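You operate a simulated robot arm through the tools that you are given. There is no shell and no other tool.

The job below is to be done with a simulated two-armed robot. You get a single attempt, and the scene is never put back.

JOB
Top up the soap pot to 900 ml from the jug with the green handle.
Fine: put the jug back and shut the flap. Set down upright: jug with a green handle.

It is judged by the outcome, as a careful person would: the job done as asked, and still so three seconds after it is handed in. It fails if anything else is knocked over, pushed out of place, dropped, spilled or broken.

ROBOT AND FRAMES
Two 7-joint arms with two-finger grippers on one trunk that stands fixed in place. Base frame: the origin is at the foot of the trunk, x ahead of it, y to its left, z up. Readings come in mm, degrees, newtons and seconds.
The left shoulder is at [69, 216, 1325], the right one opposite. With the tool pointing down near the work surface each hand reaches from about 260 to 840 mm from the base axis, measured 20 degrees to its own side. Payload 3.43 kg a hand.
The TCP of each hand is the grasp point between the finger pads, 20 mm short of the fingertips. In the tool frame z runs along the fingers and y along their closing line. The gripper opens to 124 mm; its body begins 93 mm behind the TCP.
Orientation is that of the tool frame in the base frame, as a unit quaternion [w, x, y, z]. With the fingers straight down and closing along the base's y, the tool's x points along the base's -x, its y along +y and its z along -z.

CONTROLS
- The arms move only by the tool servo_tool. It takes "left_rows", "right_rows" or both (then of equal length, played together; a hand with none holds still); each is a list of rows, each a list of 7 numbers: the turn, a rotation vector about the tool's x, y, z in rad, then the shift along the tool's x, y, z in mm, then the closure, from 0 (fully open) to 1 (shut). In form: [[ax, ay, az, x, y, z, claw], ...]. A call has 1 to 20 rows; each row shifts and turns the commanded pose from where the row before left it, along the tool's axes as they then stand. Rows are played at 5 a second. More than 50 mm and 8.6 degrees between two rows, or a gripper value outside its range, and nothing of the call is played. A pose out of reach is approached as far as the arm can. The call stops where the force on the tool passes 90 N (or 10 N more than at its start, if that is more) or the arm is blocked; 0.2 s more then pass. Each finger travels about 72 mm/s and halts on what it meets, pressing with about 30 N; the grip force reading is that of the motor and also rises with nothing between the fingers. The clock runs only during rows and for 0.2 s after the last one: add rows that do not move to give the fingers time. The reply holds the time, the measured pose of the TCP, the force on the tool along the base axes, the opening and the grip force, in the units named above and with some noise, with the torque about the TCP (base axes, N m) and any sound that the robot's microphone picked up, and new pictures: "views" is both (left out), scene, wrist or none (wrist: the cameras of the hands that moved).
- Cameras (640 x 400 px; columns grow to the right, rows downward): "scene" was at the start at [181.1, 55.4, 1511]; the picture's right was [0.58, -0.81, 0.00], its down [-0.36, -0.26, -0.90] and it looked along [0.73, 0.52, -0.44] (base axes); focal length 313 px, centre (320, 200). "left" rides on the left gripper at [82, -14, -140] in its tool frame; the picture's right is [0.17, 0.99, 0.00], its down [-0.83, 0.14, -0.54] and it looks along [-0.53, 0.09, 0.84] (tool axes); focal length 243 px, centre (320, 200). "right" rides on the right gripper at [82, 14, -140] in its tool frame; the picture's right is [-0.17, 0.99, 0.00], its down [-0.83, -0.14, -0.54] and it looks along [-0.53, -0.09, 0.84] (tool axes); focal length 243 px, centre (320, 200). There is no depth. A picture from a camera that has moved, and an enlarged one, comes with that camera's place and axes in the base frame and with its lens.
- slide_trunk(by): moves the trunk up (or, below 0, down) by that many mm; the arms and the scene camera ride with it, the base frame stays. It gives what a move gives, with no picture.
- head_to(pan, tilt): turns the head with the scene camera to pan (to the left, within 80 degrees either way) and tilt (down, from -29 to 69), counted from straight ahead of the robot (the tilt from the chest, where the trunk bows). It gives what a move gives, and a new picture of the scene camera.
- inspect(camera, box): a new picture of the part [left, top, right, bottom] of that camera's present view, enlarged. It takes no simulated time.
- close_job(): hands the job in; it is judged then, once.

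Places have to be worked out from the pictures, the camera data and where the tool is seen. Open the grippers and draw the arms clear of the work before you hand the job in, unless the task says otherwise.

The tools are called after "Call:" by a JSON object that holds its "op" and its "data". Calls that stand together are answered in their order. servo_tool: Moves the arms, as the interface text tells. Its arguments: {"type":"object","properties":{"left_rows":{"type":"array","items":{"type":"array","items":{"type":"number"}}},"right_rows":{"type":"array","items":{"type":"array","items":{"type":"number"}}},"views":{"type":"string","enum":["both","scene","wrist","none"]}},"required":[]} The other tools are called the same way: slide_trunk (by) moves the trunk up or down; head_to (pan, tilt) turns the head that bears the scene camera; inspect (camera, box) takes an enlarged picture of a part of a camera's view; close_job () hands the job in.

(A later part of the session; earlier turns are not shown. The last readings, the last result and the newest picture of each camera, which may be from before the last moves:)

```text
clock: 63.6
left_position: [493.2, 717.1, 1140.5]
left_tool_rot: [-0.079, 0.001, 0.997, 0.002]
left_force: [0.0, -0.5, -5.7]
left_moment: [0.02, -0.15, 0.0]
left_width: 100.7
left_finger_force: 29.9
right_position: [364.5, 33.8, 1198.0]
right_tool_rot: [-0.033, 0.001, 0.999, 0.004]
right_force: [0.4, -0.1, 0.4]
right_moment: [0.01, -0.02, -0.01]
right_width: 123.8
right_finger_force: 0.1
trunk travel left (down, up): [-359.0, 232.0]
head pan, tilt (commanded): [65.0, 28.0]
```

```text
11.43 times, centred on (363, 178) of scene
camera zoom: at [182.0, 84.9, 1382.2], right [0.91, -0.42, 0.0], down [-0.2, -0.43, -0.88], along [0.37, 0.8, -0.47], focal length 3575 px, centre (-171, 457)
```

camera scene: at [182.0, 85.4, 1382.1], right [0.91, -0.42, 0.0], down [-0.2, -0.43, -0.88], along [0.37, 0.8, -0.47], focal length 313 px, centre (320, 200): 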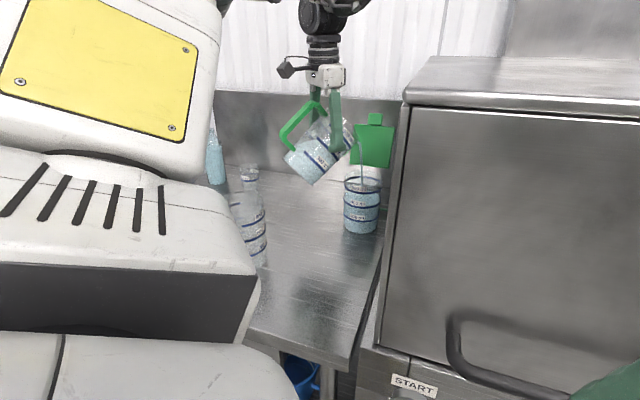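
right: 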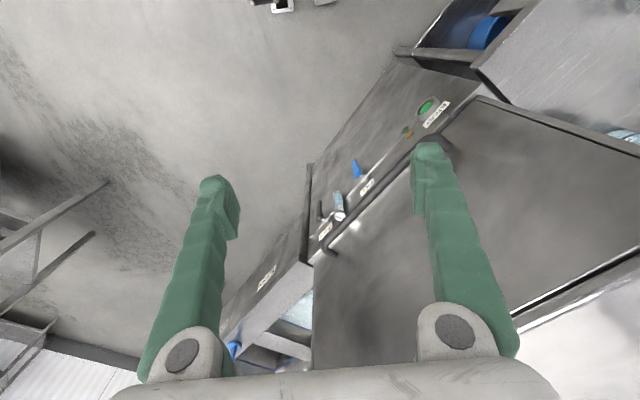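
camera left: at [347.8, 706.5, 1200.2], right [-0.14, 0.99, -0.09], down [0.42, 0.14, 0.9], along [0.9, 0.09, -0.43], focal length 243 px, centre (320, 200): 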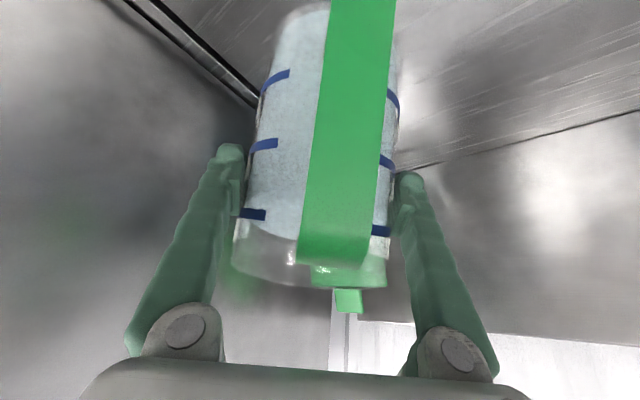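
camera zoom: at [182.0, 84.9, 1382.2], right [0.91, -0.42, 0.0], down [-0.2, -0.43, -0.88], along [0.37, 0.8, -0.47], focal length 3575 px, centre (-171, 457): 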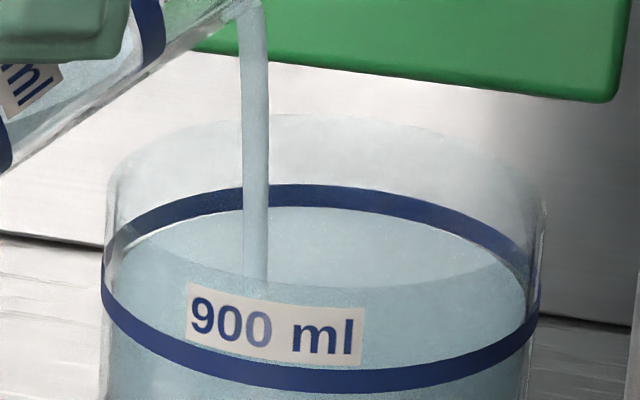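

The liquid's back edge has reached the lower edge of the ring band. I'll allow one more short moment and then tilt back 15° about the lip to stop the flow.

Call:
{"op": "servo_tool", "data": {"left_rows": [[0, 0, 0, 0, 0, 0, 1], [0, -0.0873, 0, 2.4, 0, 7, 1], [0, -0.0873, 0, 2.4, 0, 7, 1], [0, -0.0873, 0, 2.4, 0, 7, 1], [0, 0, 0, 0, 0, 0, 1], [0, 0, 0, 0, 0, 0, 1], [0, 0, 0, 0, 0, 0, 1]], "views": "scene"}}

Call:
{"op": "inspect", "data": {"camera": "scene", "box": [335, 160, 391, 195]}}

Call:
{"op": "inspect", "data": {"camera": "scene", "box": [290, 130, 400, 240]}}

```text
clock: 65.2
left_position: [485.1, 720.1, 1119.3]
left_tool_rot: [0.05, -0.001, 0.999, 0.0]
left_force: [1.1, -0.2, -4.6]
left_moment: [0.03, -0.16, -0.02]
left_width: 101.4
left_finger_force: 30.0
right_position: [363.9, 35.3, 1198.0]
right_tool_rot: [-0.033, 0.0, 0.999, 0.004]
right_force: [0.3, -0.5, 0.1]
right_moment: [-0.03, 0.02, -0.04]
right_width: 124.2
right_finger_force: 0.1
trunk travel left (down, up): [-359.0, 232.0]
head pan, tilt (commanded): [65.0, 28.0]
camera scene: at [181.9, 85.2, 1382.1], right [0.91, -0.42, 0.0], down [-0.2, -0.43, -0.88], along [0.37, 0.8, -0.47], focal length 313 px, centre (320, 200)
```

scene: 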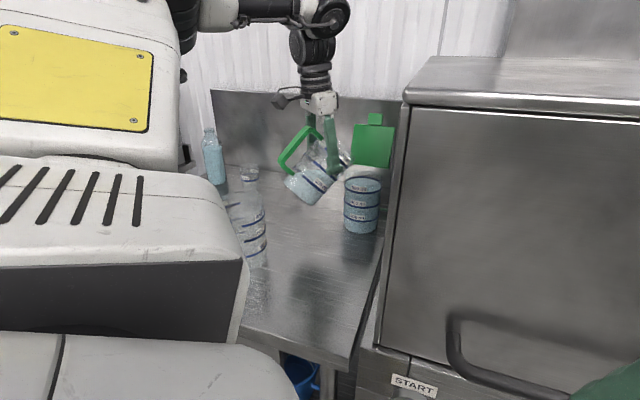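

```text
11.43 times, centred on (363, 178) of scene
camera zoom: at [181.9, 85.2, 1382.1], right [0.91, -0.42, 0.0], down [-0.2, -0.43, -0.88], along [0.37, 0.8, -0.47], focal length 3575 px, centre (-171, 457)
```

zoom: 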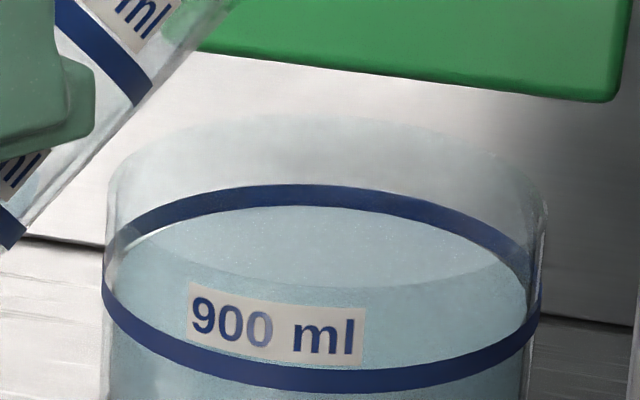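

```text
3.64 times, centred on (345, 185) of scene
camera zoom: at [181.9, 85.2, 1382.1], right [0.91, -0.42, 0.0], down [-0.2, -0.43, -0.88], along [0.37, 0.8, -0.47], focal length 1137 px, centre (229, 254)
```

zoom: 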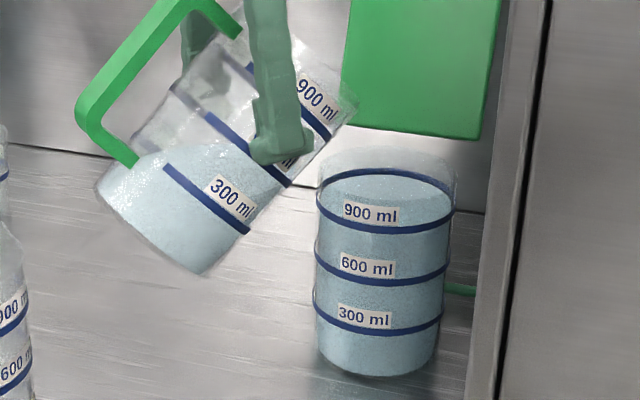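

Flow has stopped with the pot practically at the 900 ring. I'll zoom further to check how close the surface is to the line.

Call:
{"op": "inspect", "data": {"camera": "scene", "box": [340, 170, 368, 190]}}

Call:
{"op": "inspect", "data": {"camera": "scene", "box": [358, 170, 386, 190]}}

```text
16.00 times, centred on (354, 180) of scene
camera zoom: at [181.9, 85.2, 1382.1], right [0.91, -0.42, 0.0], down [-0.2, -0.43, -0.88], along [0.37, 0.8, -0.47], focal length 5004 px, centre (-224, 520)
```

zoom: 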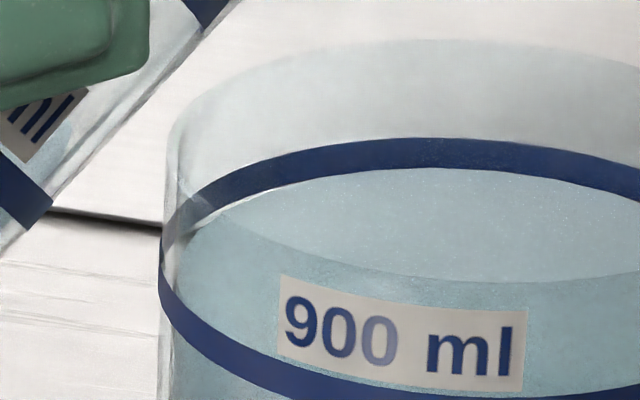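

```text
16.00 times, centred on (372, 180) of scene
camera zoom: at [181.9, 85.2, 1382.1], right [0.91, -0.42, 0.0], down [-0.2, -0.43, -0.88], along [0.37, 0.8, -0.47], focal length 5004 px, centre (-512, 520)
```

zoom: 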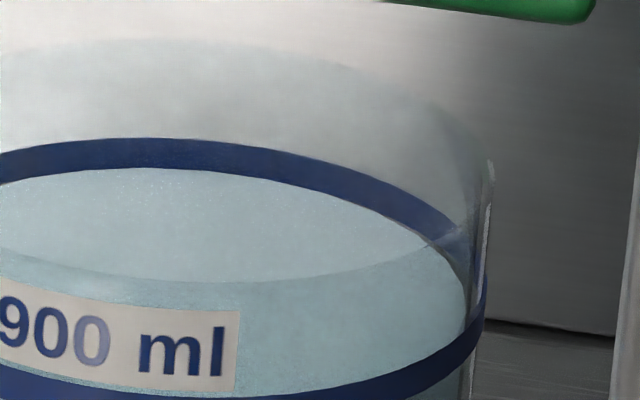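

By my reckoning the pot holds about 888–892 ml, a hair under the line. I'll give one brief extra dribble by tilting gently back to 61° for a moment and then returning.

Call:
{"op": "servo_tool", "data": {"left_rows": [[0, 0.0524, 0, -1.46, 0, -4.2, 1], [0, 0.0524, 0, -1.46, 0, -4.2, 1], [0, 0.0524, 0, -1.46, 0, -4.2, 1], [0, 0.0524, 0, -1.46, 0, -4.2, 1], [0, 0.0524, 0, -1.46, 0, -4.2, 1], [0, 0, 0, 0, 0, 0, 1], [0, -0.0655, 0, 1.83, 0, 5.3, 1], [0, -0.0655, 0, 1.83, 0, 5.3, 1], [0, -0.0655, 0, 1.83, 0, 5.3, 1], [0, -0.0655, 0, 1.83, 0, 5.3, 1], [0, 0, 0, 0, 0, 0, 1], [0, 0, 0, 0, 0, 0, 1], [0, 0, 0, 0, 0, 0, 1]], "views": "none"}}

Call:
{"op": "inspect", "data": {"camera": "scene", "box": [335, 160, 391, 195]}}

Call:
{"op": "inspect", "data": {"camera": "scene", "box": [340, 170, 368, 190]}}

```text
clock: 68.0
left_position: [484.9, 719.3, 1119.6]
left_tool_rot: [0.05, 0.0, 0.999, -0.001]
left_force: [0.0, 0.9, -5.2]
left_moment: [-0.02, -0.13, -0.01]
left_width: 101.1
left_finger_force: 30.0
right_position: [363.7, 34.3, 1197.9]
right_tool_rot: [-0.033, 0.001, 0.999, 0.004]
right_force: [0.0, -0.6, 0.4]
right_moment: [0.0, -0.01, -0.01]
right_width: 124.0
right_finger_force: 0.1
trunk travel left (down, up): [-359.0, 232.0]
head pan, tilt (commanded): [65.0, 28.0]
```

```text
11.43 times, centred on (363, 178) of scene
camera zoom: at [182.1, 85.0, 1382.1], right [0.91, -0.42, 0.0], down [-0.2, -0.43, -0.88], along [0.37, 0.8, -0.47], focal length 3575 px, centre (-171, 457)
```

zoom: 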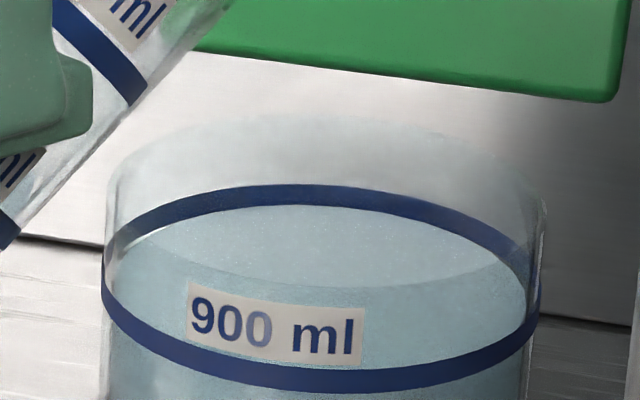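

```text
16.00 times, centred on (354, 180) of scene
camera zoom: at [182.1, 85.0, 1382.1], right [0.91, -0.42, 0.0], down [-0.2, -0.43, -0.88], along [0.37, 0.8, -0.47], focal length 5004 px, centre (-224, 520)
```

zoom: 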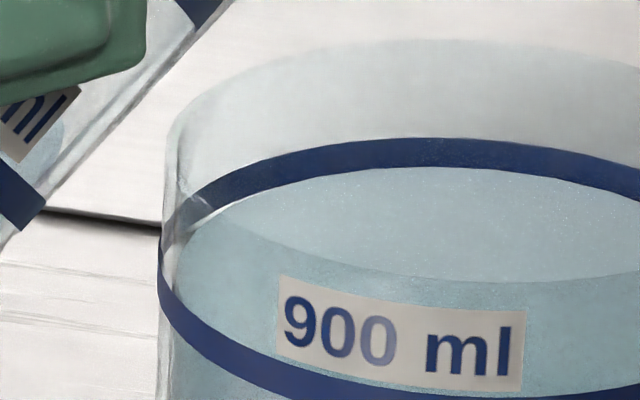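

The surface now meets the ring all round, so the pot is at 900. I'll lift the jug straight up off the pot, then rotate it back upright while easing away.

Call:
{"op": "servo_tool", "data": {"left_rows": [[0, 0, 0, -1.6, 0, -15.9, 1], [0, 0, 0, -1.6, 0, -15.9, 1], [0, 0, 0, -1.6, 0, -15.9, 1], [0, 0, 0, -1.6, 0, -15.9, 1], [0, 0, 0, -1.6, 0, -15.9, 1], [0, 0, 0, -1.6, 0, -15.9, 1], [0, 0, 0, -1.6, 0, -15.9, 1], [0, -0.0808, 0, 6.3, 0, 6.1, 1], [0, -0.0808, 0, 6.2, 0, 5.8, 1], [0, -0.0808, 0, 6.1, 0, 5.5, 1], [0, -0.0808, 0, 6, 0, 5.2, 1], [0, -0.0808, 0, 5.9, 0, 4.9, 1], [0, -0.0808, 0, 5.8, 0, 4.6, 1], [0, -0.0808, 0, 5.6, 0, 4.3, 1], [0, -0.0808, 0, 5.4, 0, 4.1, 1], [0, -0.0808, 0, 5.2, 0, 3.8, 1], [0, -0.0808, 0, 4.95, 0, 3.6, 1], [0, 0, 0, 0, 0, 0, 1]], "views": "both"}}

Call:
{"op": "inspect", "data": {"camera": "scene", "box": [250, 90, 410, 250]}}

```text
clock: 71.8
left_position: [452.8, 717.3, 1165.5]
left_tool_rot: [0.438, -0.001, 0.899, 0.0]
left_force: [0.1, -0.6, -4.6]
left_moment: [0.0, -0.02, 0.03]
left_width: 101.2
left_finger_force: 30.0
right_position: [364.2, 33.4, 1199.9]
right_tool_rot: [-0.034, 0.0, 0.999, 0.004]
right_force: [-0.1, 0.4, 0.5]
right_moment: [0.01, 0.0, 0.02]
right_width: 124.0
right_finger_force: 0.0
trunk travel left (down, up): [-359.0, 232.0]
head pan, tilt (commanded): [65.0, 28.0]
camera scene: at [182.3, 84.7, 1382.1], right [0.91, -0.42, 0.0], down [-0.2, -0.43, -0.88], along [0.37, 0.8, -0.47], focal length 313 px, centre (320, 200)
camera left: at [292.0, 703.9, 1185.4], right [-0.1, 0.99, -0.13], down [0.09, 0.14, 0.99], along [0.99, 0.09, -0.1], focal length 243 px, centre (320, 200)
```

scene: 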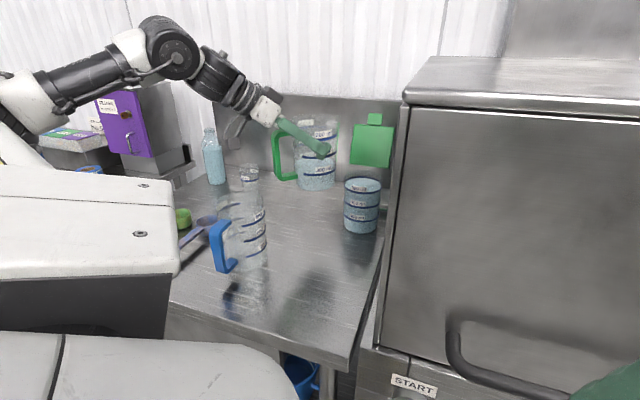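
left: 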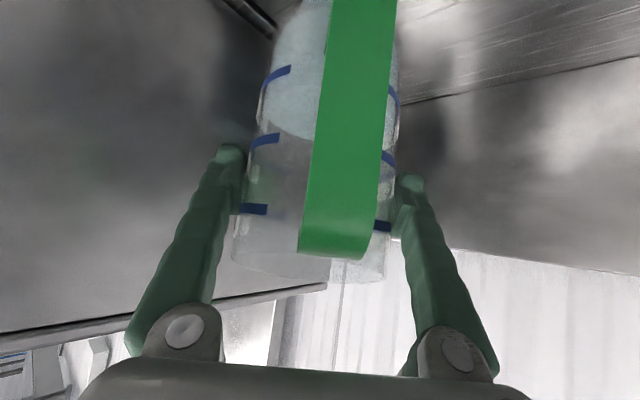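

```text
2.50 times, centred on (330, 170) of scene
camera zoom: at [182.3, 84.7, 1382.1], right [0.91, -0.42, 0.0], down [-0.2, -0.43, -0.88], along [0.37, 0.8, -0.47], focal length 782 px, centre (295, 275)
```

zoom: 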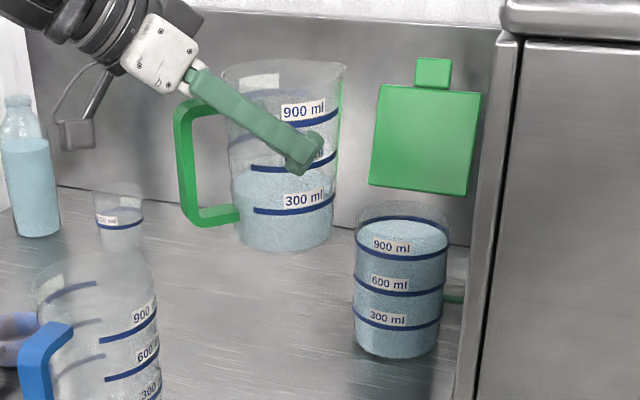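

The pot reads 900 and the jug is upright with about 400 ml left; it slid only a few mm in the grip. I'll carry it back along the reverse path to above its original spot, turning back to yaw 45°.

Call:
{"op": "servo_tool", "data": {"left_rows": [[-0.0515, 0, -0.0403, -1.3, 15.7, 1.7, 1], [-0.0515, 0, -0.0403, -2, 15.5, 2.5, 1], [-0.0515, 0, -0.0403, -2.6, 15.3, 3.3, 1], [-0.0515, 0, -0.0403, -3.2, 15, 4.1, 1], [-0.0515, 0, -0.0403, -3.8, 14.6, 4.8, 1], [-0.0515, 0, -0.0403, -4.4, 14.2, 5.6, 1], [-0.0515, 0, -0.0403, -4.9, 13.7, 6.3, 1], [-0.0515, 0, -0.0403, -5.5, 13.1, 7, 1], [-0.0515, 0, -0.0403, -6, 12.5, 7.7, 1], [-0.0515, 0, -0.0403, -6.5, 11.9, 8.3, 1], [-0.0515, 0, -0.0403, -7, 11.1, 8.9, 1], [-0.0515, 0, -0.0403, -7.4, 10.4, 9.5, 1], [0, 0, 0, 0, 0, 0, 1], [0, 0, 0, 0, 0, 0, 1]], "views": "both"}}

```text
clock: 74.8
left_position: [478.1, 905.8, 1164.3]
left_tool_rot: [0.406, -0.344, 0.83, 0.168]
left_force: [0.2, -0.4, -5.1]
left_moment: [0.01, 0.0, 0.01]
left_width: 101.2
left_finger_force: 30.0
right_position: [363.6, 34.2, 1198.3]
right_tool_rot: [-0.034, 0.0, 0.999, 0.005]
right_force: [0.4, 0.5, -0.1]
right_moment: [0.02, 0.0, 0.01]
right_width: 124.0
right_finger_force: 0.2
trunk travel left (down, up): [-359.0, 232.0]
head pan, tilt (commanded): [65.0, 28.0]
camera scene: at [182.3, 85.1, 1382.1], right [0.91, -0.42, 0.0], down [-0.2, -0.43, -0.88], along [0.37, 0.8, -0.47], focal length 313 px, centre (320, 200)
camera left: at [374.6, 783.0, 1184.7], right [-0.77, 0.62, -0.13], down [-0.04, 0.16, 0.99], along [0.64, 0.76, -0.1], focal length 243 px, centre (320, 200)
```

scene: 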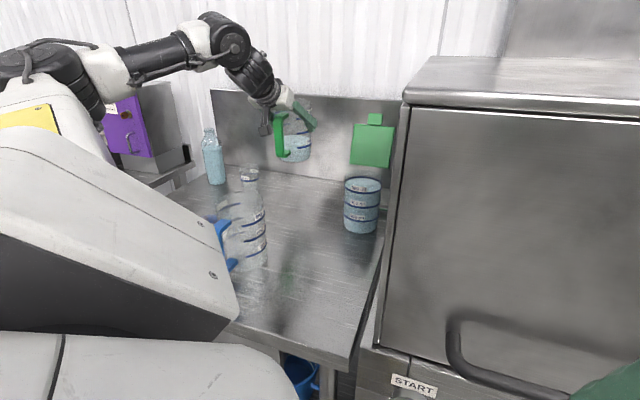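
left: 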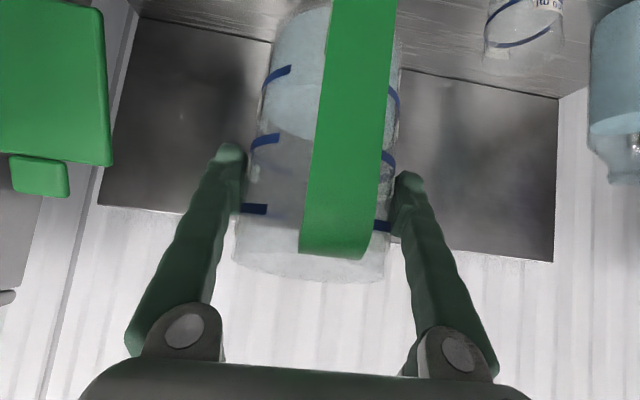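

The jug is right above its original place, same orientation. I'll descend 135 mm, leaving about 20 mm to set down slowly.

Call:
{"op": "servo_tool", "data": {"left_rows": [[0, 0, 0, 10.6, 0, 8.3, 1], [0, 0, 0, 10.6, 0, 8.3, 1], [0, 0, 0, 10.6, 0, 8.3, 1], [0, 0, 0, 10.6, 0, 8.3, 1], [0, 0, 0, 10.6, 0, 8.3, 1], [0, 0, 0, 10.6, 0, 8.3, 1], [0, 0, 0, 10.6, 0, 8.3, 1], [0, 0, 0, 10.6, 0, 8.3, 1], [0, 0, 0, 10.6, 0, 8.3, 1], [0, 0, 0, 10.6, 0, 8.3, 1], [0, 0, 0, 0, 0, 0, 1]], "views": "both"}}

Call:
{"op": "inspect", "data": {"camera": "scene", "box": [230, 110, 350, 230]}}

```text
clock: 77.2
left_position: [478.8, 908.0, 1030.7]
left_tool_rot: [0.405, -0.343, 0.831, 0.167]
left_force: [0.0, 0.9, -5.0]
left_moment: [0.01, -0.03, 0.02]
left_width: 101.3
left_finger_force: 30.2
right_position: [364.6, 33.6, 1198.4]
right_tool_rot: [-0.032, 0.0, 0.999, 0.004]
right_force: [-0.4, 0.4, -0.1]
right_moment: [0.04, 0.01, -0.02]
right_width: 124.1
right_finger_force: 0.1
trunk travel left (down, up): [-359.0, 232.0]
head pan, tilt (commanded): [65.0, 28.0]
camera scene: at [182.0, 84.9, 1382.2], right [0.91, -0.42, 0.0], down [-0.2, -0.43, -0.88], along [0.37, 0.8, -0.47], focal length 313 px, centre (320, 200)
camera left: at [375.1, 784.4, 1050.7], right [-0.77, 0.62, -0.13], down [-0.04, 0.16, 0.99], along [0.64, 0.76, -0.1], focal length 243 px, centre (320, 200)
```

scene: 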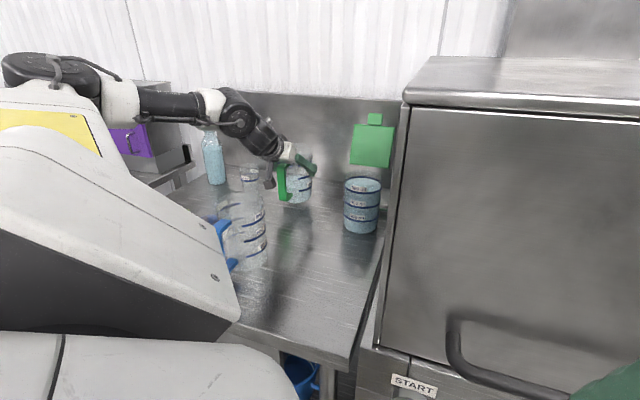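
left: 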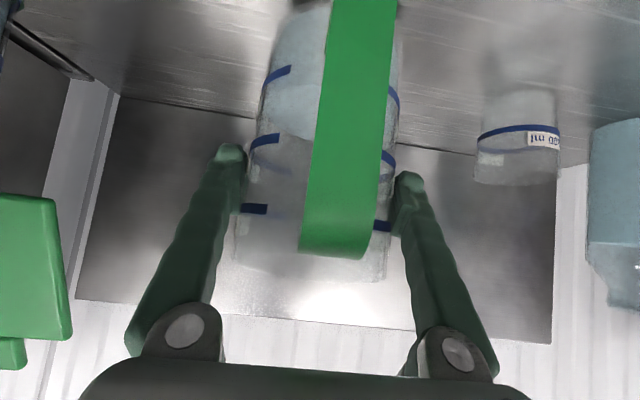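

```text
3.33 times, centred on (290, 170) of scene
camera zoom: at [182.0, 84.9, 1382.2], right [0.91, -0.42, 0.0], down [-0.2, -0.43, -0.88], along [0.37, 0.8, -0.47], focal length 1043 px, centre (420, 300)
```

zoom: 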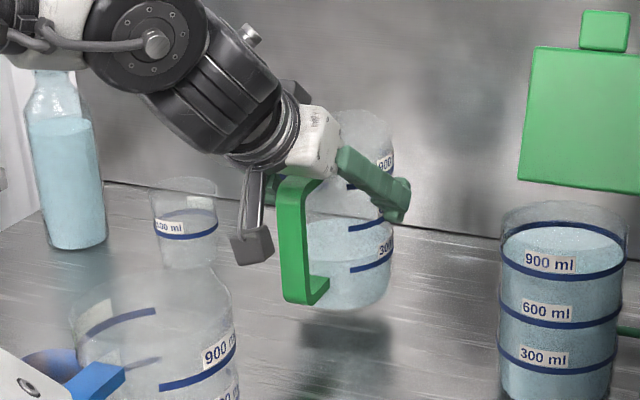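

The jug hangs about 20 mm above the table over its spot. I'll descend another 14 mm gently and watch the force.

Call:
{"op": "servo_tool", "data": {"left_rows": [[0, 0, 0, 2.76, 0, 2.16, 1], [0, 0, 0, 2.76, 0, 2.16, 1], [0, 0, 0, 2.76, 0, 2.16, 1], [0, 0, 0, 2.76, 0, 2.16, 1], [0, 0, 0, 0, 0, 0, 1]], "views": "none"}}

```text
clock: 78.5
left_position: [477.4, 906.9, 1016.9]
left_tool_rot: [0.404, -0.344, 0.831, 0.167]
left_force: [0.2, 0.5, -4.5]
left_moment: [-0.02, 0.0, 0.0]
left_width: 101.3
left_finger_force: 30.0
right_position: [362.9, 34.3, 1198.8]
right_tool_rot: [-0.033, 0.0, 0.999, 0.004]
right_force: [-0.2, -0.2, 0.5]
right_moment: [0.0, -0.01, 0.0]
right_width: 124.0
right_finger_force: 0.1
trunk travel left (down, up): [-359.0, 232.0]
head pan, tilt (commanded): [65.0, 28.0]
```

Still carrying the full weight (about 5 N), so no contact yet. I'll go down in 2 mm steps.

Call:
{"op": "servo_tool", "data": {"left_rows": [[0, 0, 0, 1.58, 0, 1.23, 1], [0, 0, 0, 1.58, 0, 1.23, 1], [0, 0, 0, 0, 0, 0, 1]], "views": "none"}}

Call:
{"op": "servo_tool", "data": {"left_rows": [[0, 0, 0, 1.58, 0, 1.23, 1], [0, 0, 0, 0, 0, 0, 1], [0, 0, 0, 0, 0, 0, 1]], "views": "wrist"}}

Call:
{"op": "inspect", "data": {"camera": "scene", "box": [260, 140, 330, 220]}}

```text
clock: 79.2
left_position: [478.4, 907.5, 1014.0]
left_tool_rot: [0.405, -0.344, 0.83, 0.168]
left_force: [0.3, -0.5, -4.4]
left_moment: [0.04, 0.03, 0.01]
left_width: 101.2
left_finger_force: 29.6
right_position: [363.0, 34.2, 1199.7]
right_tool_rot: [-0.034, 0.0, 0.999, 0.005]
right_force: [0.2, 0.4, -0.3]
right_moment: [-0.03, 0.0, -0.01]
right_width: 123.9
right_finger_force: 0.0
trunk travel left (down, up): [-359.0, 232.0]
head pan, tilt (commanded): [65.0, 28.0]
```

```text
clock: 80.0
left_position: [479.1, 907.1, 1009.6]
left_tool_rot: [0.405, -0.344, 0.831, 0.167]
left_force: [-0.2, 0.2, -5.5]
left_moment: [0.01, 0.0, 0.01]
left_width: 101.4
left_finger_force: 30.2
right_position: [364.2, 33.5, 1197.7]
right_tool_rot: [-0.034, 0.001, 0.999, 0.005]
right_force: [-0.9, -0.1, -0.2]
right_moment: [-0.01, 0.02, 0.02]
right_width: 124.0
right_finger_force: 0.1
trunk travel left (down, up): [-359.0, 232.0]
head pan, tilt (commanded): [65.0, 28.0]
camera left: at [375.7, 784.1, 1030.8], right [-0.77, 0.62, -0.13], down [-0.04, 0.16, 0.99], along [0.64, 0.76, -0.1], focal length 243 px, centre (320, 200)
```

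left: 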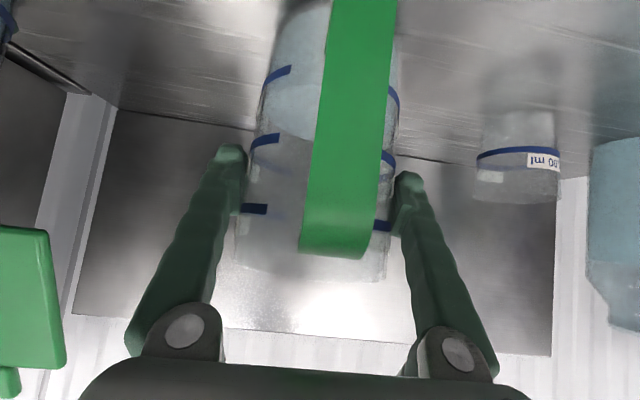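

```text
5.00 times, centred on (295, 180) of scene
camera zoom: at [182.1, 85.1, 1382.1], right [0.91, -0.42, 0.0], down [-0.2, -0.43, -0.88], along [0.37, 0.8, -0.47], focal length 1564 px, centre (445, 300)
```

zoom: 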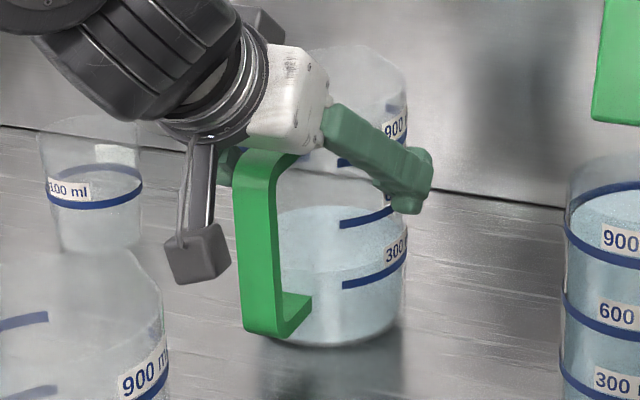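

At z 1009.6 the weight is still on the hand, so the base is a few mm up. Continuing in small steps.

Call:
{"op": "servo_tool", "data": {"left_rows": [[0, 0, 0, 1.18, 0, 0.92, 1], [0, 0, 0, 0, 0, 0, 1]], "views": "none"}}

Call:
{"op": "servo_tool", "data": {"left_rows": [[0, 0, 0, 1.18, 0, 0.92, 1], [0, 0, 0, 0, 0, 0, 1]], "views": "none"}}

```text
clock: 80.7
left_position: [479.1, 906.6, 1011.1]
left_tool_rot: [0.406, -0.344, 0.83, 0.168]
left_force: [1.6, 0.9, 1.2]
left_moment: [-0.05, -0.02, 0.0]
left_width: 101.3
left_finger_force: 30.3
right_position: [363.4, 33.3, 1199.5]
right_tool_rot: [-0.033, 0.0, 0.999, 0.005]
right_force: [0.1, -1.1, 0.2]
right_moment: [-0.03, -0.03, 0.01]
right_width: 124.1
right_finger_force: 0.1
trunk travel left (down, up): [-359.0, 232.0]
head pan, tilt (commanded): [65.0, 28.0]
```

```text
clock: 81.2
left_position: [478.8, 906.6, 1008.8]
left_tool_rot: [0.407, -0.345, 0.829, 0.168]
left_force: [2.1, 2.6, 10.2]
left_moment: [0.03, 0.02, -0.02]
left_width: 101.3
left_finger_force: 29.4
right_position: [363.5, 32.8, 1198.8]
right_tool_rot: [-0.033, 0.0, 0.999, 0.006]
right_force: [-0.4, -0.1, -0.1]
right_moment: [0.0, 0.03, 0.0]
right_width: 124.0
right_finger_force: 0.0
trunk travel left (down, up): [-359.0, 232.0]
head pan, tilt (commanded): [65.0, 28.0]
```

The table now takes the jug's weight (+10 N upward), so it is seated. I'll relieve the pressure by 1 mm and open the fingers.

Call:
{"op": "servo_tool", "data": {"left_rows": [[0, 0, 0, -0.9, 0, -0.7, 1], [0, 0, 0, 0, 0, 0, 0.17], [0, 0, 0, 0, 0, 0, 0.12], [0, 0, 0, 0, 0, 0, 0.06], [0, 0, 0, 0, 0, 0, 0], [0, 0, 0, 0, 0, 0, 0], [0, 0, 0, 0, 0, 0, 0]], "views": "both"}}

Call:
{"op": "inspect", "data": {"camera": "scene", "box": [230, 110, 350, 230]}}

```text
clock: 82.8
left_position: [478.7, 907.1, 1008.5]
left_tool_rot: [0.405, -0.344, 0.83, 0.168]
left_force: [-0.8, 0.0, 0.3]
left_moment: [-0.01, 0.0, 0.0]
left_width: 124.0
left_finger_force: 0.1
right_position: [362.8, 33.7, 1198.3]
right_tool_rot: [-0.034, 0.001, 0.999, 0.004]
right_force: [0.3, -0.3, 0.2]
right_moment: [0.0, 0.01, -0.02]
right_width: 124.0
right_finger_force: 0.0
trunk travel left (down, up): [-359.0, 232.0]
head pan, tilt (commanded): [65.0, 28.0]
camera scene: at [181.8, 84.5, 1382.2], right [0.91, -0.42, 0.0], down [-0.2, -0.43, -0.88], along [0.37, 0.8, -0.47], focal length 313 px, centre (320, 200)
camera left: at [375.1, 783.4, 1029.2], right [-0.77, 0.63, -0.13], down [-0.04, 0.16, 0.99], along [0.64, 0.76, -0.1], focal length 243 px, centre (320, 200)
```

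scene: 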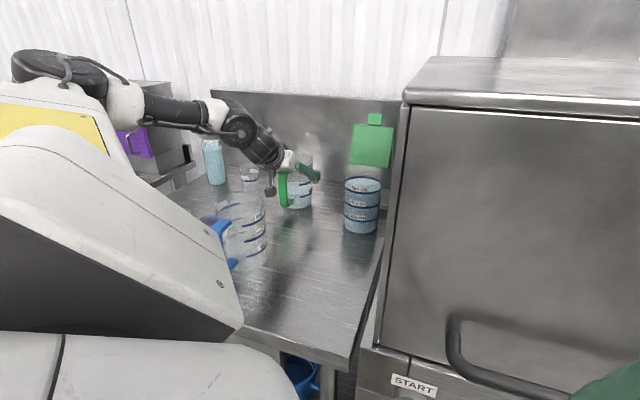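
left: 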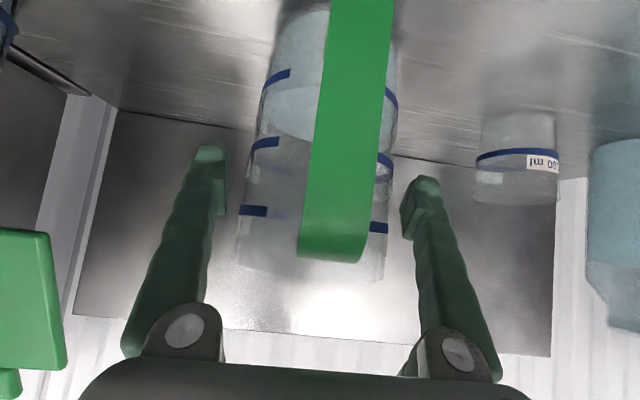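

```text
3.33 times, centred on (290, 170) of scene
camera zoom: at [181.8, 84.5, 1382.2], right [0.91, -0.42, 0.0], down [-0.2, -0.43, -0.88], along [0.37, 0.8, -0.47], focal length 1043 px, centre (420, 300)
```

zoom: 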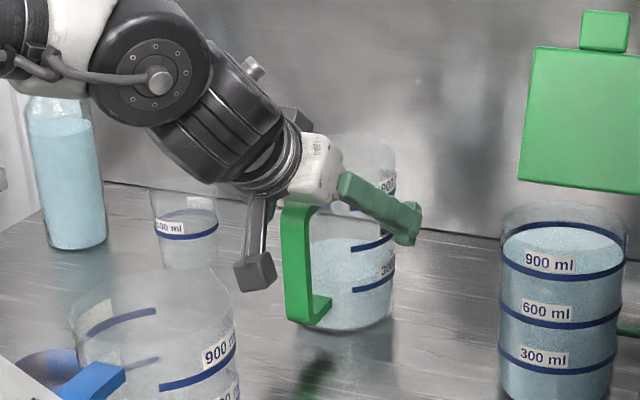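

The jug stands upright in its original place, fully released. I'll withdraw straight up, clear of the jug and handle.

Call:
{"op": "servo_tool", "data": {"left_rows": [[0, 0, 0, -12.6, 0, -9.9, 0], [0, 0, 0, -12.6, 0, -9.9, 0], [0, 0, 0, -12.6, 0, -9.9, 0], [0, 0, 0, -12.6, 0, -9.9, 0], [0, 0, 0, -12.6, 0, -9.9, 0], [0, 0, 0, -15, 0, -11.7, 0], [0, 0, 0, -15, 0, -11.7, 0], [0, 0, 0, -15, 0, -11.7, 0], [0, 0, 0, -15, 0, -11.7, 0], [0, 0, 0, 0, 0, 0, 0]], "views": "both"}}

Call:
{"op": "inspect", "data": {"camera": "scene", "box": [200, 110, 410, 280]}}

```text
clock: 85.0
left_position: [477.7, 906.4, 1164.3]
left_tool_rot: [0.405, -0.344, 0.83, 0.168]
left_force: [0.3, -0.2, 0.8]
left_moment: [0.02, 0.01, -0.01]
left_width: 123.7
left_finger_force: 0.0
right_position: [363.6, 34.0, 1198.4]
right_tool_rot: [-0.033, 0.0, 0.999, 0.004]
right_force: [-0.5, 0.4, 0.3]
right_moment: [0.05, -0.01, 0.0]
right_width: 124.0
right_finger_force: 0.1
trunk travel left (down, up): [-359.0, 232.0]
head pan, tilt (commanded): [65.0, 28.0]
camera scene: at [181.9, 84.7, 1382.2], right [0.91, -0.42, 0.0], down [-0.2, -0.43, -0.88], along [0.37, 0.8, -0.47], focal length 313 px, centre (320, 200)
camera left: at [374.0, 783.7, 1185.3], right [-0.77, 0.63, -0.13], down [-0.04, 0.16, 0.99], along [0.64, 0.76, -0.1], focal length 243 px, centre (320, 200)
```

scene: 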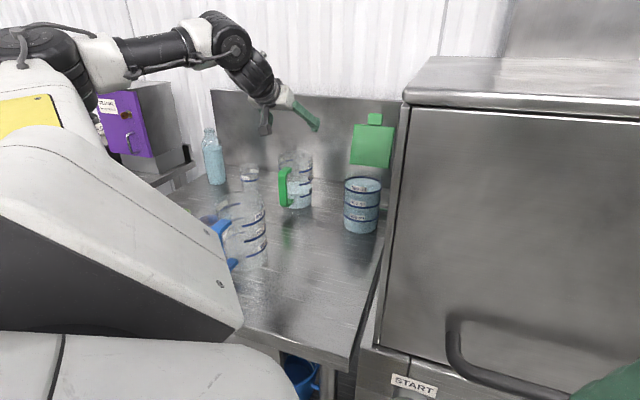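
left: 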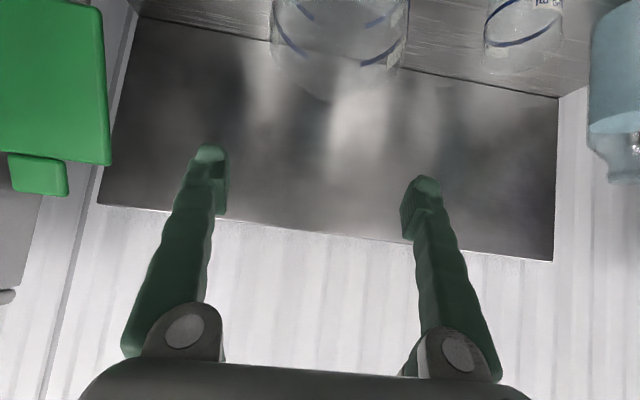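

```text
2.35 times, centred on (305, 195) of scene
camera zoom: at [181.9, 84.7, 1382.2], right [0.91, -0.42, 0.0], down [-0.2, -0.43, -0.88], along [0.37, 0.8, -0.47], focal length 736 px, centre (355, 212)
```

zoom: 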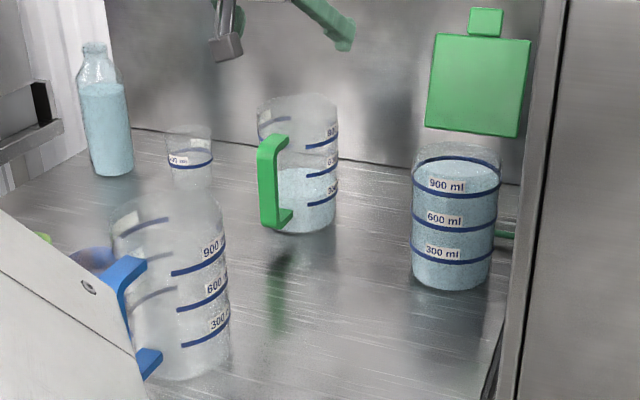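

The jug, pot and everything else stand as they should. Now to shut the flap: I'll reverse my earlier path, pitching down, then rolling the gripper to vertical-closing and moving above the pot area.

Call:
{"op": "servo_tool", "data": {"left_rows": [[0, 0.124, 0, 1.8, -8.1, -20.2, 0], [0, 0.124, 0, 4.3, -8.1, -19.8, 0], [0, 0.124, 0, 6.7, -8.1, -19.1, 0], [0, 0.124, 0, 9, -8.1, -18.2, 0], [0.035, 0, 0.08, 11.2, -8.1, -16.9, 0], [0.035, 0, 0.08, 11.2, -8.1, -16.9, 0], [0, 0, 0, 0, 0, 0, 0]], "views": "scene"}}

```text
clock: 86.7
left_position: [439.3, 801.0, 1230.0]
left_tool_rot: [0.195, -0.295, 0.933, 0.062]
left_force: [0.0, -0.5, -0.5]
left_moment: [-0.04, 0.03, 0.01]
left_width: 123.8
left_finger_force: 0.0
right_position: [364.5, 34.1, 1197.9]
right_tool_rot: [-0.034, 0.0, 0.999, 0.005]
right_force: [0.2, 0.9, -0.4]
right_moment: [-0.01, 0.01, -0.02]
right_width: 124.0
right_finger_force: 0.0
trunk travel left (down, up): [-359.0, 232.0]
head pan, tilt (commanded): [65.0, 28.0]
camera scene: at [182.6, 84.7, 1382.1], right [0.91, -0.42, 0.0], down [-0.2, -0.43, -0.88], along [0.37, 0.8, -0.47], focal length 313 px, centre (320, 200)
```

scene: 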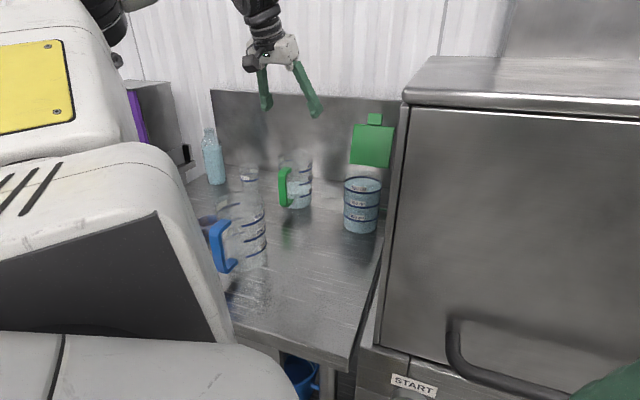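

The pose is as expected. Now I'll roll 90° and move over toward the flap side at z about 1235–1240, narrowing the fingers to about 48 mm.

Call:
{"op": "servo_tool", "data": {"left_rows": [[0, 0, 0.131, -4.8, -13.5, 1.2, 0.2], [0, 0, 0.131, -6.5, -12.8, 1.2, 0.4], [0, 0, 0.131, -8.1, -11.8, 1.2, 0.55], [0, 0, 0.131, -9.6, -10.6, 1.2, 0.61], [0, 0, 0.131, -10.9, -9.3, 1.2, 0.61], [0, 0, 0.131, -12, -7.8, 1.2, 0.61], [0, 0, 0.131, -12.9, -6.1, 1.2, 0.61], [0, 0, 0.131, -13.6, -4.4, 1.2, 0.61], [0, 0, 0.131, -14.1, -2.6, 1.2, 0.61], [0, 0, 0.131, -14.3, -0.7, 1.2, 0.61], [0, 0, 0.131, -14.3, 1.1, 1.2, 0.61], [0, 0, 0.13, -14, 3, 1.2, 0.61], [0, 0, 0, 0, 0, 0, 0.61]], "views": "both"}}

Call:
{"op": "inspect", "data": {"camera": "scene", "box": [280, 60, 410, 250]}}

```text
clock: 89.5
left_position: [579.1, 700.9, 1241.6]
left_tool_rot: [0.095, 0.453, 0.868, 0.181]
left_force: [0.4, -0.7, -0.9]
left_moment: [0.01, 0.02, -0.02]
left_width: 48.2
left_finger_force: 0.0
right_position: [364.2, 35.4, 1198.7]
right_tool_rot: [-0.033, 0.0, 0.999, 0.005]
right_force: [0.6, 0.5, 0.8]
right_moment: [-0.03, 0.02, -0.01]
right_width: 124.0
right_finger_force: 0.1
trunk travel left (down, up): [-359.0, 232.0]
head pan, tilt (commanded): [65.0, 28.0]
camera scene: at [181.4, 84.8, 1382.3], right [0.91, -0.42, 0.0], down [-0.2, -0.43, -0.88], along [0.37, 0.8, -0.47], focal length 313 px, centre (320, 200)
camera left: at [476.9, 729.9, 1363.6], right [0.65, 0.65, 0.39], down [0.4, -0.73, 0.55], along [0.65, -0.2, -0.74], focal length 243 px, centre (320, 200)
```

scene: 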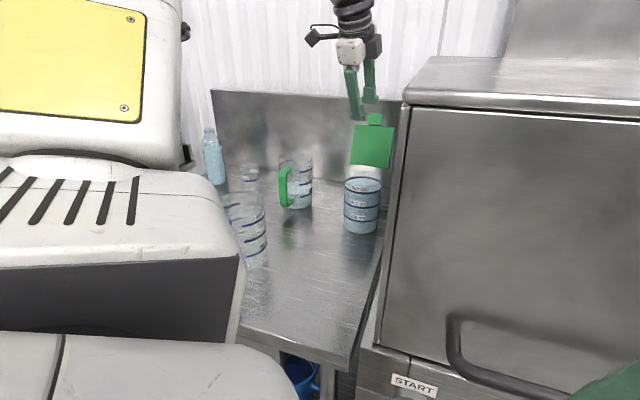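
left: 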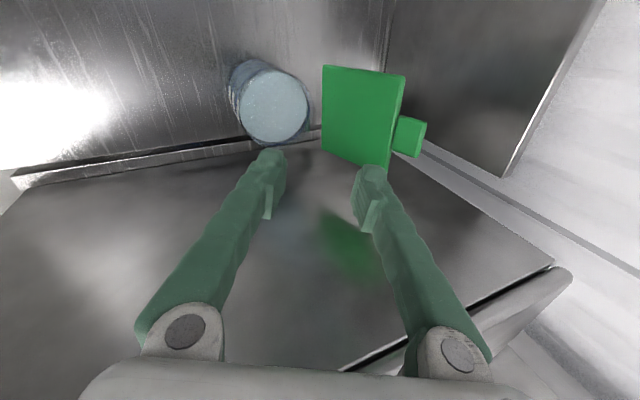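

```text
2.11 times, centred on (345, 155) of scene
camera zoom: at [181.4, 84.8, 1382.3], right [0.91, -0.42, 0.0], down [-0.2, -0.43, -0.88], along [0.37, 0.8, -0.47], focal length 658 px, centre (267, 295)
```

zoom: 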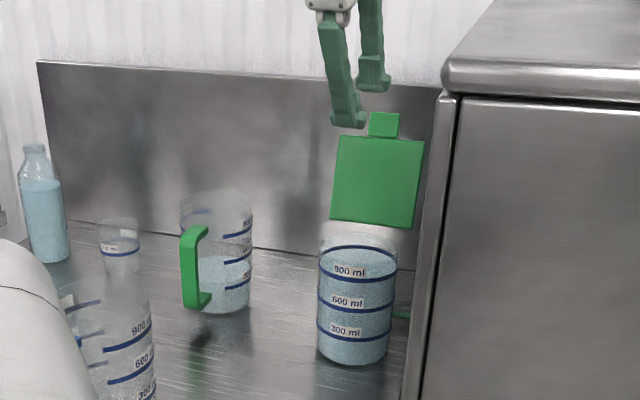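

The flap still leans at about 110°, with the tab's tip at about (674, 792, 1193). I'll move the open fingers above the tab so they will straddle it.

Call:
{"op": "servo_tool", "data": {"left_rows": [[0, 0, 0, 2.76, 15.1, 9.9, 0.61], [0, 0, 0, 2.76, 15.1, 9.9, 0.61], [0, 0, 0, 2.76, 15.1, 9.9, 0.61], [0, 0, 0, 2.76, 15.1, 9.9, 0.61], [0, 0, 0, 2.76, 15.1, 9.9, 0.61], [0, 0, 0, 2.76, 15.1, 9.9, 0.61], [0, 0, 0, 2.76, 15.1, 9.9, 0.61], [0, 0, 0, 0, 0, 0, 0.61]], "views": "both"}}

Call:
{"op": "inspect", "data": {"camera": "left", "box": [200, 40, 420, 260]}}

Call:
{"op": "inspect", "data": {"camera": "scene", "box": [330, 80, 410, 180]}}

```text
clock: 91.2
left_position: [669.0, 787.4, 1222.6]
left_tool_rot: [0.095, 0.453, 0.868, 0.182]
left_force: [-0.4, 0.3, 0.2]
left_moment: [0.01, -0.02, 0.0]
left_width: 48.7
left_finger_force: 0.0
right_position: [362.5, 33.1, 1198.7]
right_tool_rot: [-0.034, 0.0, 0.999, 0.006]
right_force: [0.2, 0.9, -0.4]
right_moment: [0.02, 0.0, -0.01]
right_width: 123.9
right_finger_force: 0.0
trunk travel left (down, up): [-359.0, 232.0]
head pan, tilt (commanded): [65.0, 28.0]
camera scene: at [181.0, 84.1, 1382.4], right [0.91, -0.42, 0.0], down [-0.2, -0.43, -0.88], along [0.37, 0.8, -0.47], focal length 313 px, centre (320, 200)
camera left: at [565.2, 816.5, 1343.1], right [0.65, 0.65, 0.4], down [0.4, -0.73, 0.55], along [0.65, -0.2, -0.74], focal length 243 px, centre (320, 200)
```

scene: 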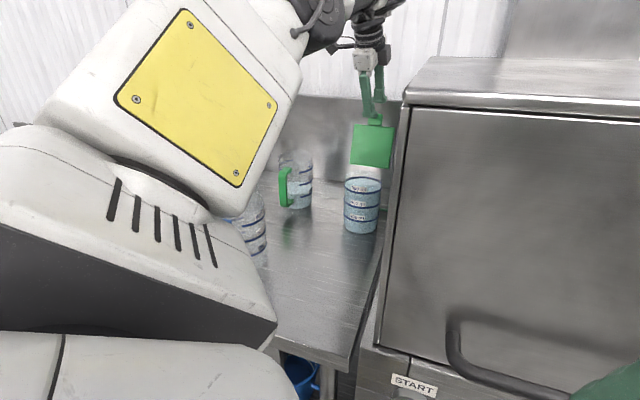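
left: 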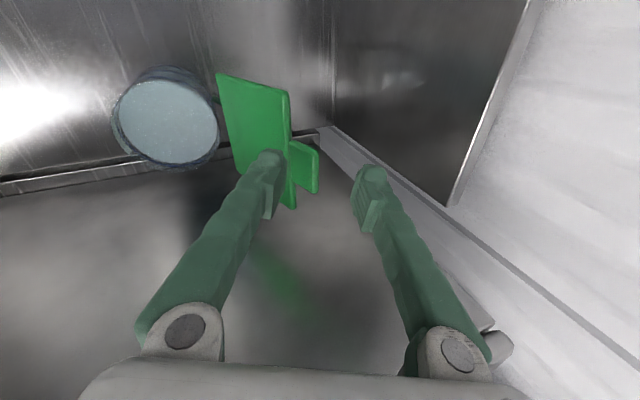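

```text
1.82 times, centred on (310, 150) of left
camera zoom: at [565.2, 816.5, 1343.1], right [0.65, 0.65, 0.4], down [0.4, -0.73, 0.55], along [0.65, -0.2, -0.74], focal length 441 px, centre (338, 291)
```

zoom: 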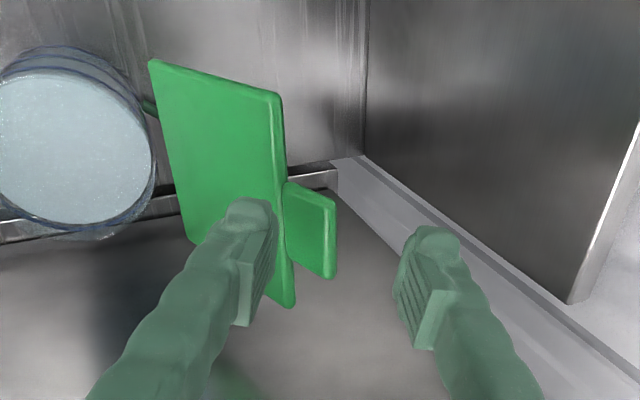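

```text
4.00 times, centred on (370, 130) of scene
camera zoom: at [181.0, 84.1, 1382.4], right [0.91, -0.42, 0.0], down [-0.2, -0.43, -0.88], along [0.37, 0.8, -0.47], focal length 1251 px, centre (120, 480)
```

zoom: 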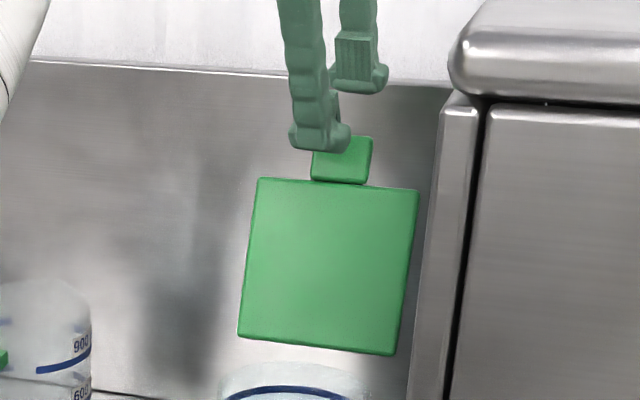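

The tab is lined up between the two fingers, just below them. I'll lower 46 mm so they straddle it.

Call:
{"op": "servo_tool", "data": {"left_rows": [[0, 0, 0, 0, -4.6, 10.6, 0.61], [0, 0, 0, 0, -4.6, 10.6, 0.61], [0, 0, 0, 0, -4.6, 10.6, 0.61], [0, 0, 0, 0, -4.6, 10.6, 0.61], [0, 0, 0, 0, 0, 0, 0.61]], "views": "both"}}

Call:
{"op": "inspect", "data": {"camera": "left", "box": [200, 40, 420, 260]}}

Call:
{"op": "inspect", "data": {"camera": "scene", "box": [330, 80, 410, 180]}}

```text
clock: 92.5
left_position: [669.7, 788.9, 1173.4]
left_tool_rot: [0.096, 0.453, 0.867, 0.182]
left_force: [-0.4, 0.1, -0.4]
left_moment: [0.01, 0.01, 0.01]
left_width: 48.5
left_finger_force: 0.1
right_position: [364.2, 33.8, 1198.4]
right_tool_rot: [-0.033, 0.0, 0.999, 0.006]
right_force: [0.4, 0.8, -0.2]
right_moment: [-0.02, 0.01, 0.02]
right_width: 123.8
right_finger_force: 0.1
trunk travel left (down, up): [-359.0, 232.0]
head pan, tilt (commanded): [65.0, 28.0]
camera scene: at [181.7, 84.2, 1382.2], right [0.91, -0.42, 0.0], down [-0.2, -0.43, -0.88], along [0.37, 0.8, -0.47], focal length 313 px, centre (320, 200)
camera left: at [567.0, 816.9, 1295.5], right [0.65, 0.65, 0.4], down [0.4, -0.73, 0.55], along [0.65, -0.2, -0.74], focal length 243 px, centre (320, 200)
```

scene: 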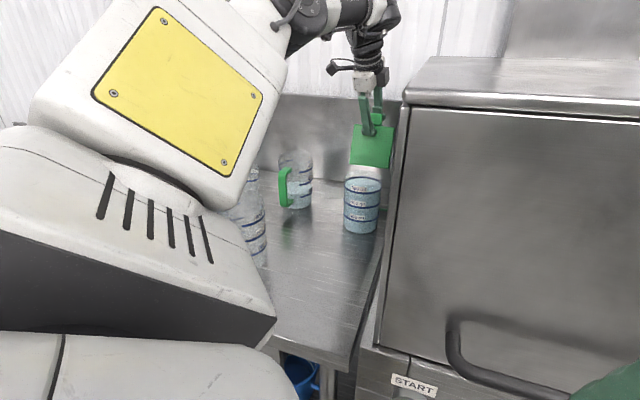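
left: 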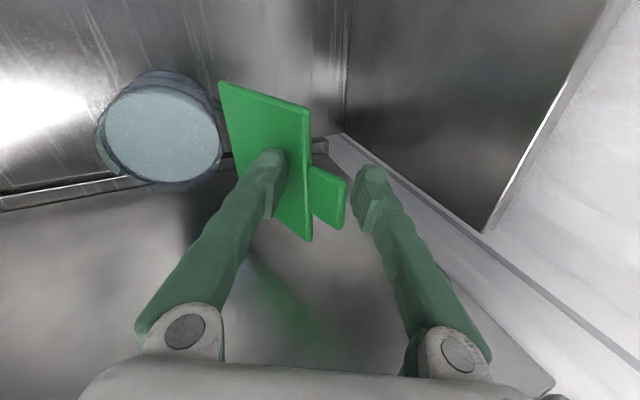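

```text
1.82 times, centred on (310, 150) of left
camera zoom: at [567.0, 816.9, 1295.5], right [0.65, 0.65, 0.4], down [0.4, -0.73, 0.55], along [0.65, -0.2, -0.74], focal length 441 px, centre (338, 291)
```

zoom: 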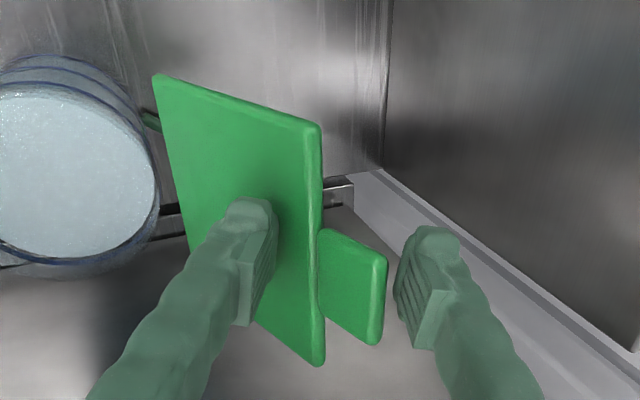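

```text
4.00 times, centred on (370, 130) of scene
camera zoom: at [181.7, 84.2, 1382.2], right [0.91, -0.42, 0.0], down [-0.2, -0.43, -0.88], along [0.37, 0.8, -0.47], focal length 1251 px, centre (120, 480)
```

zoom: 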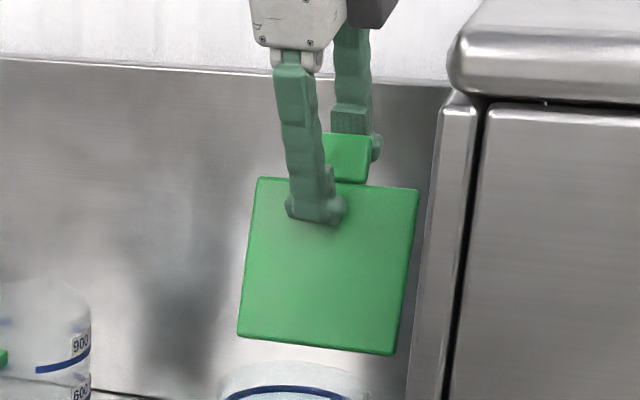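

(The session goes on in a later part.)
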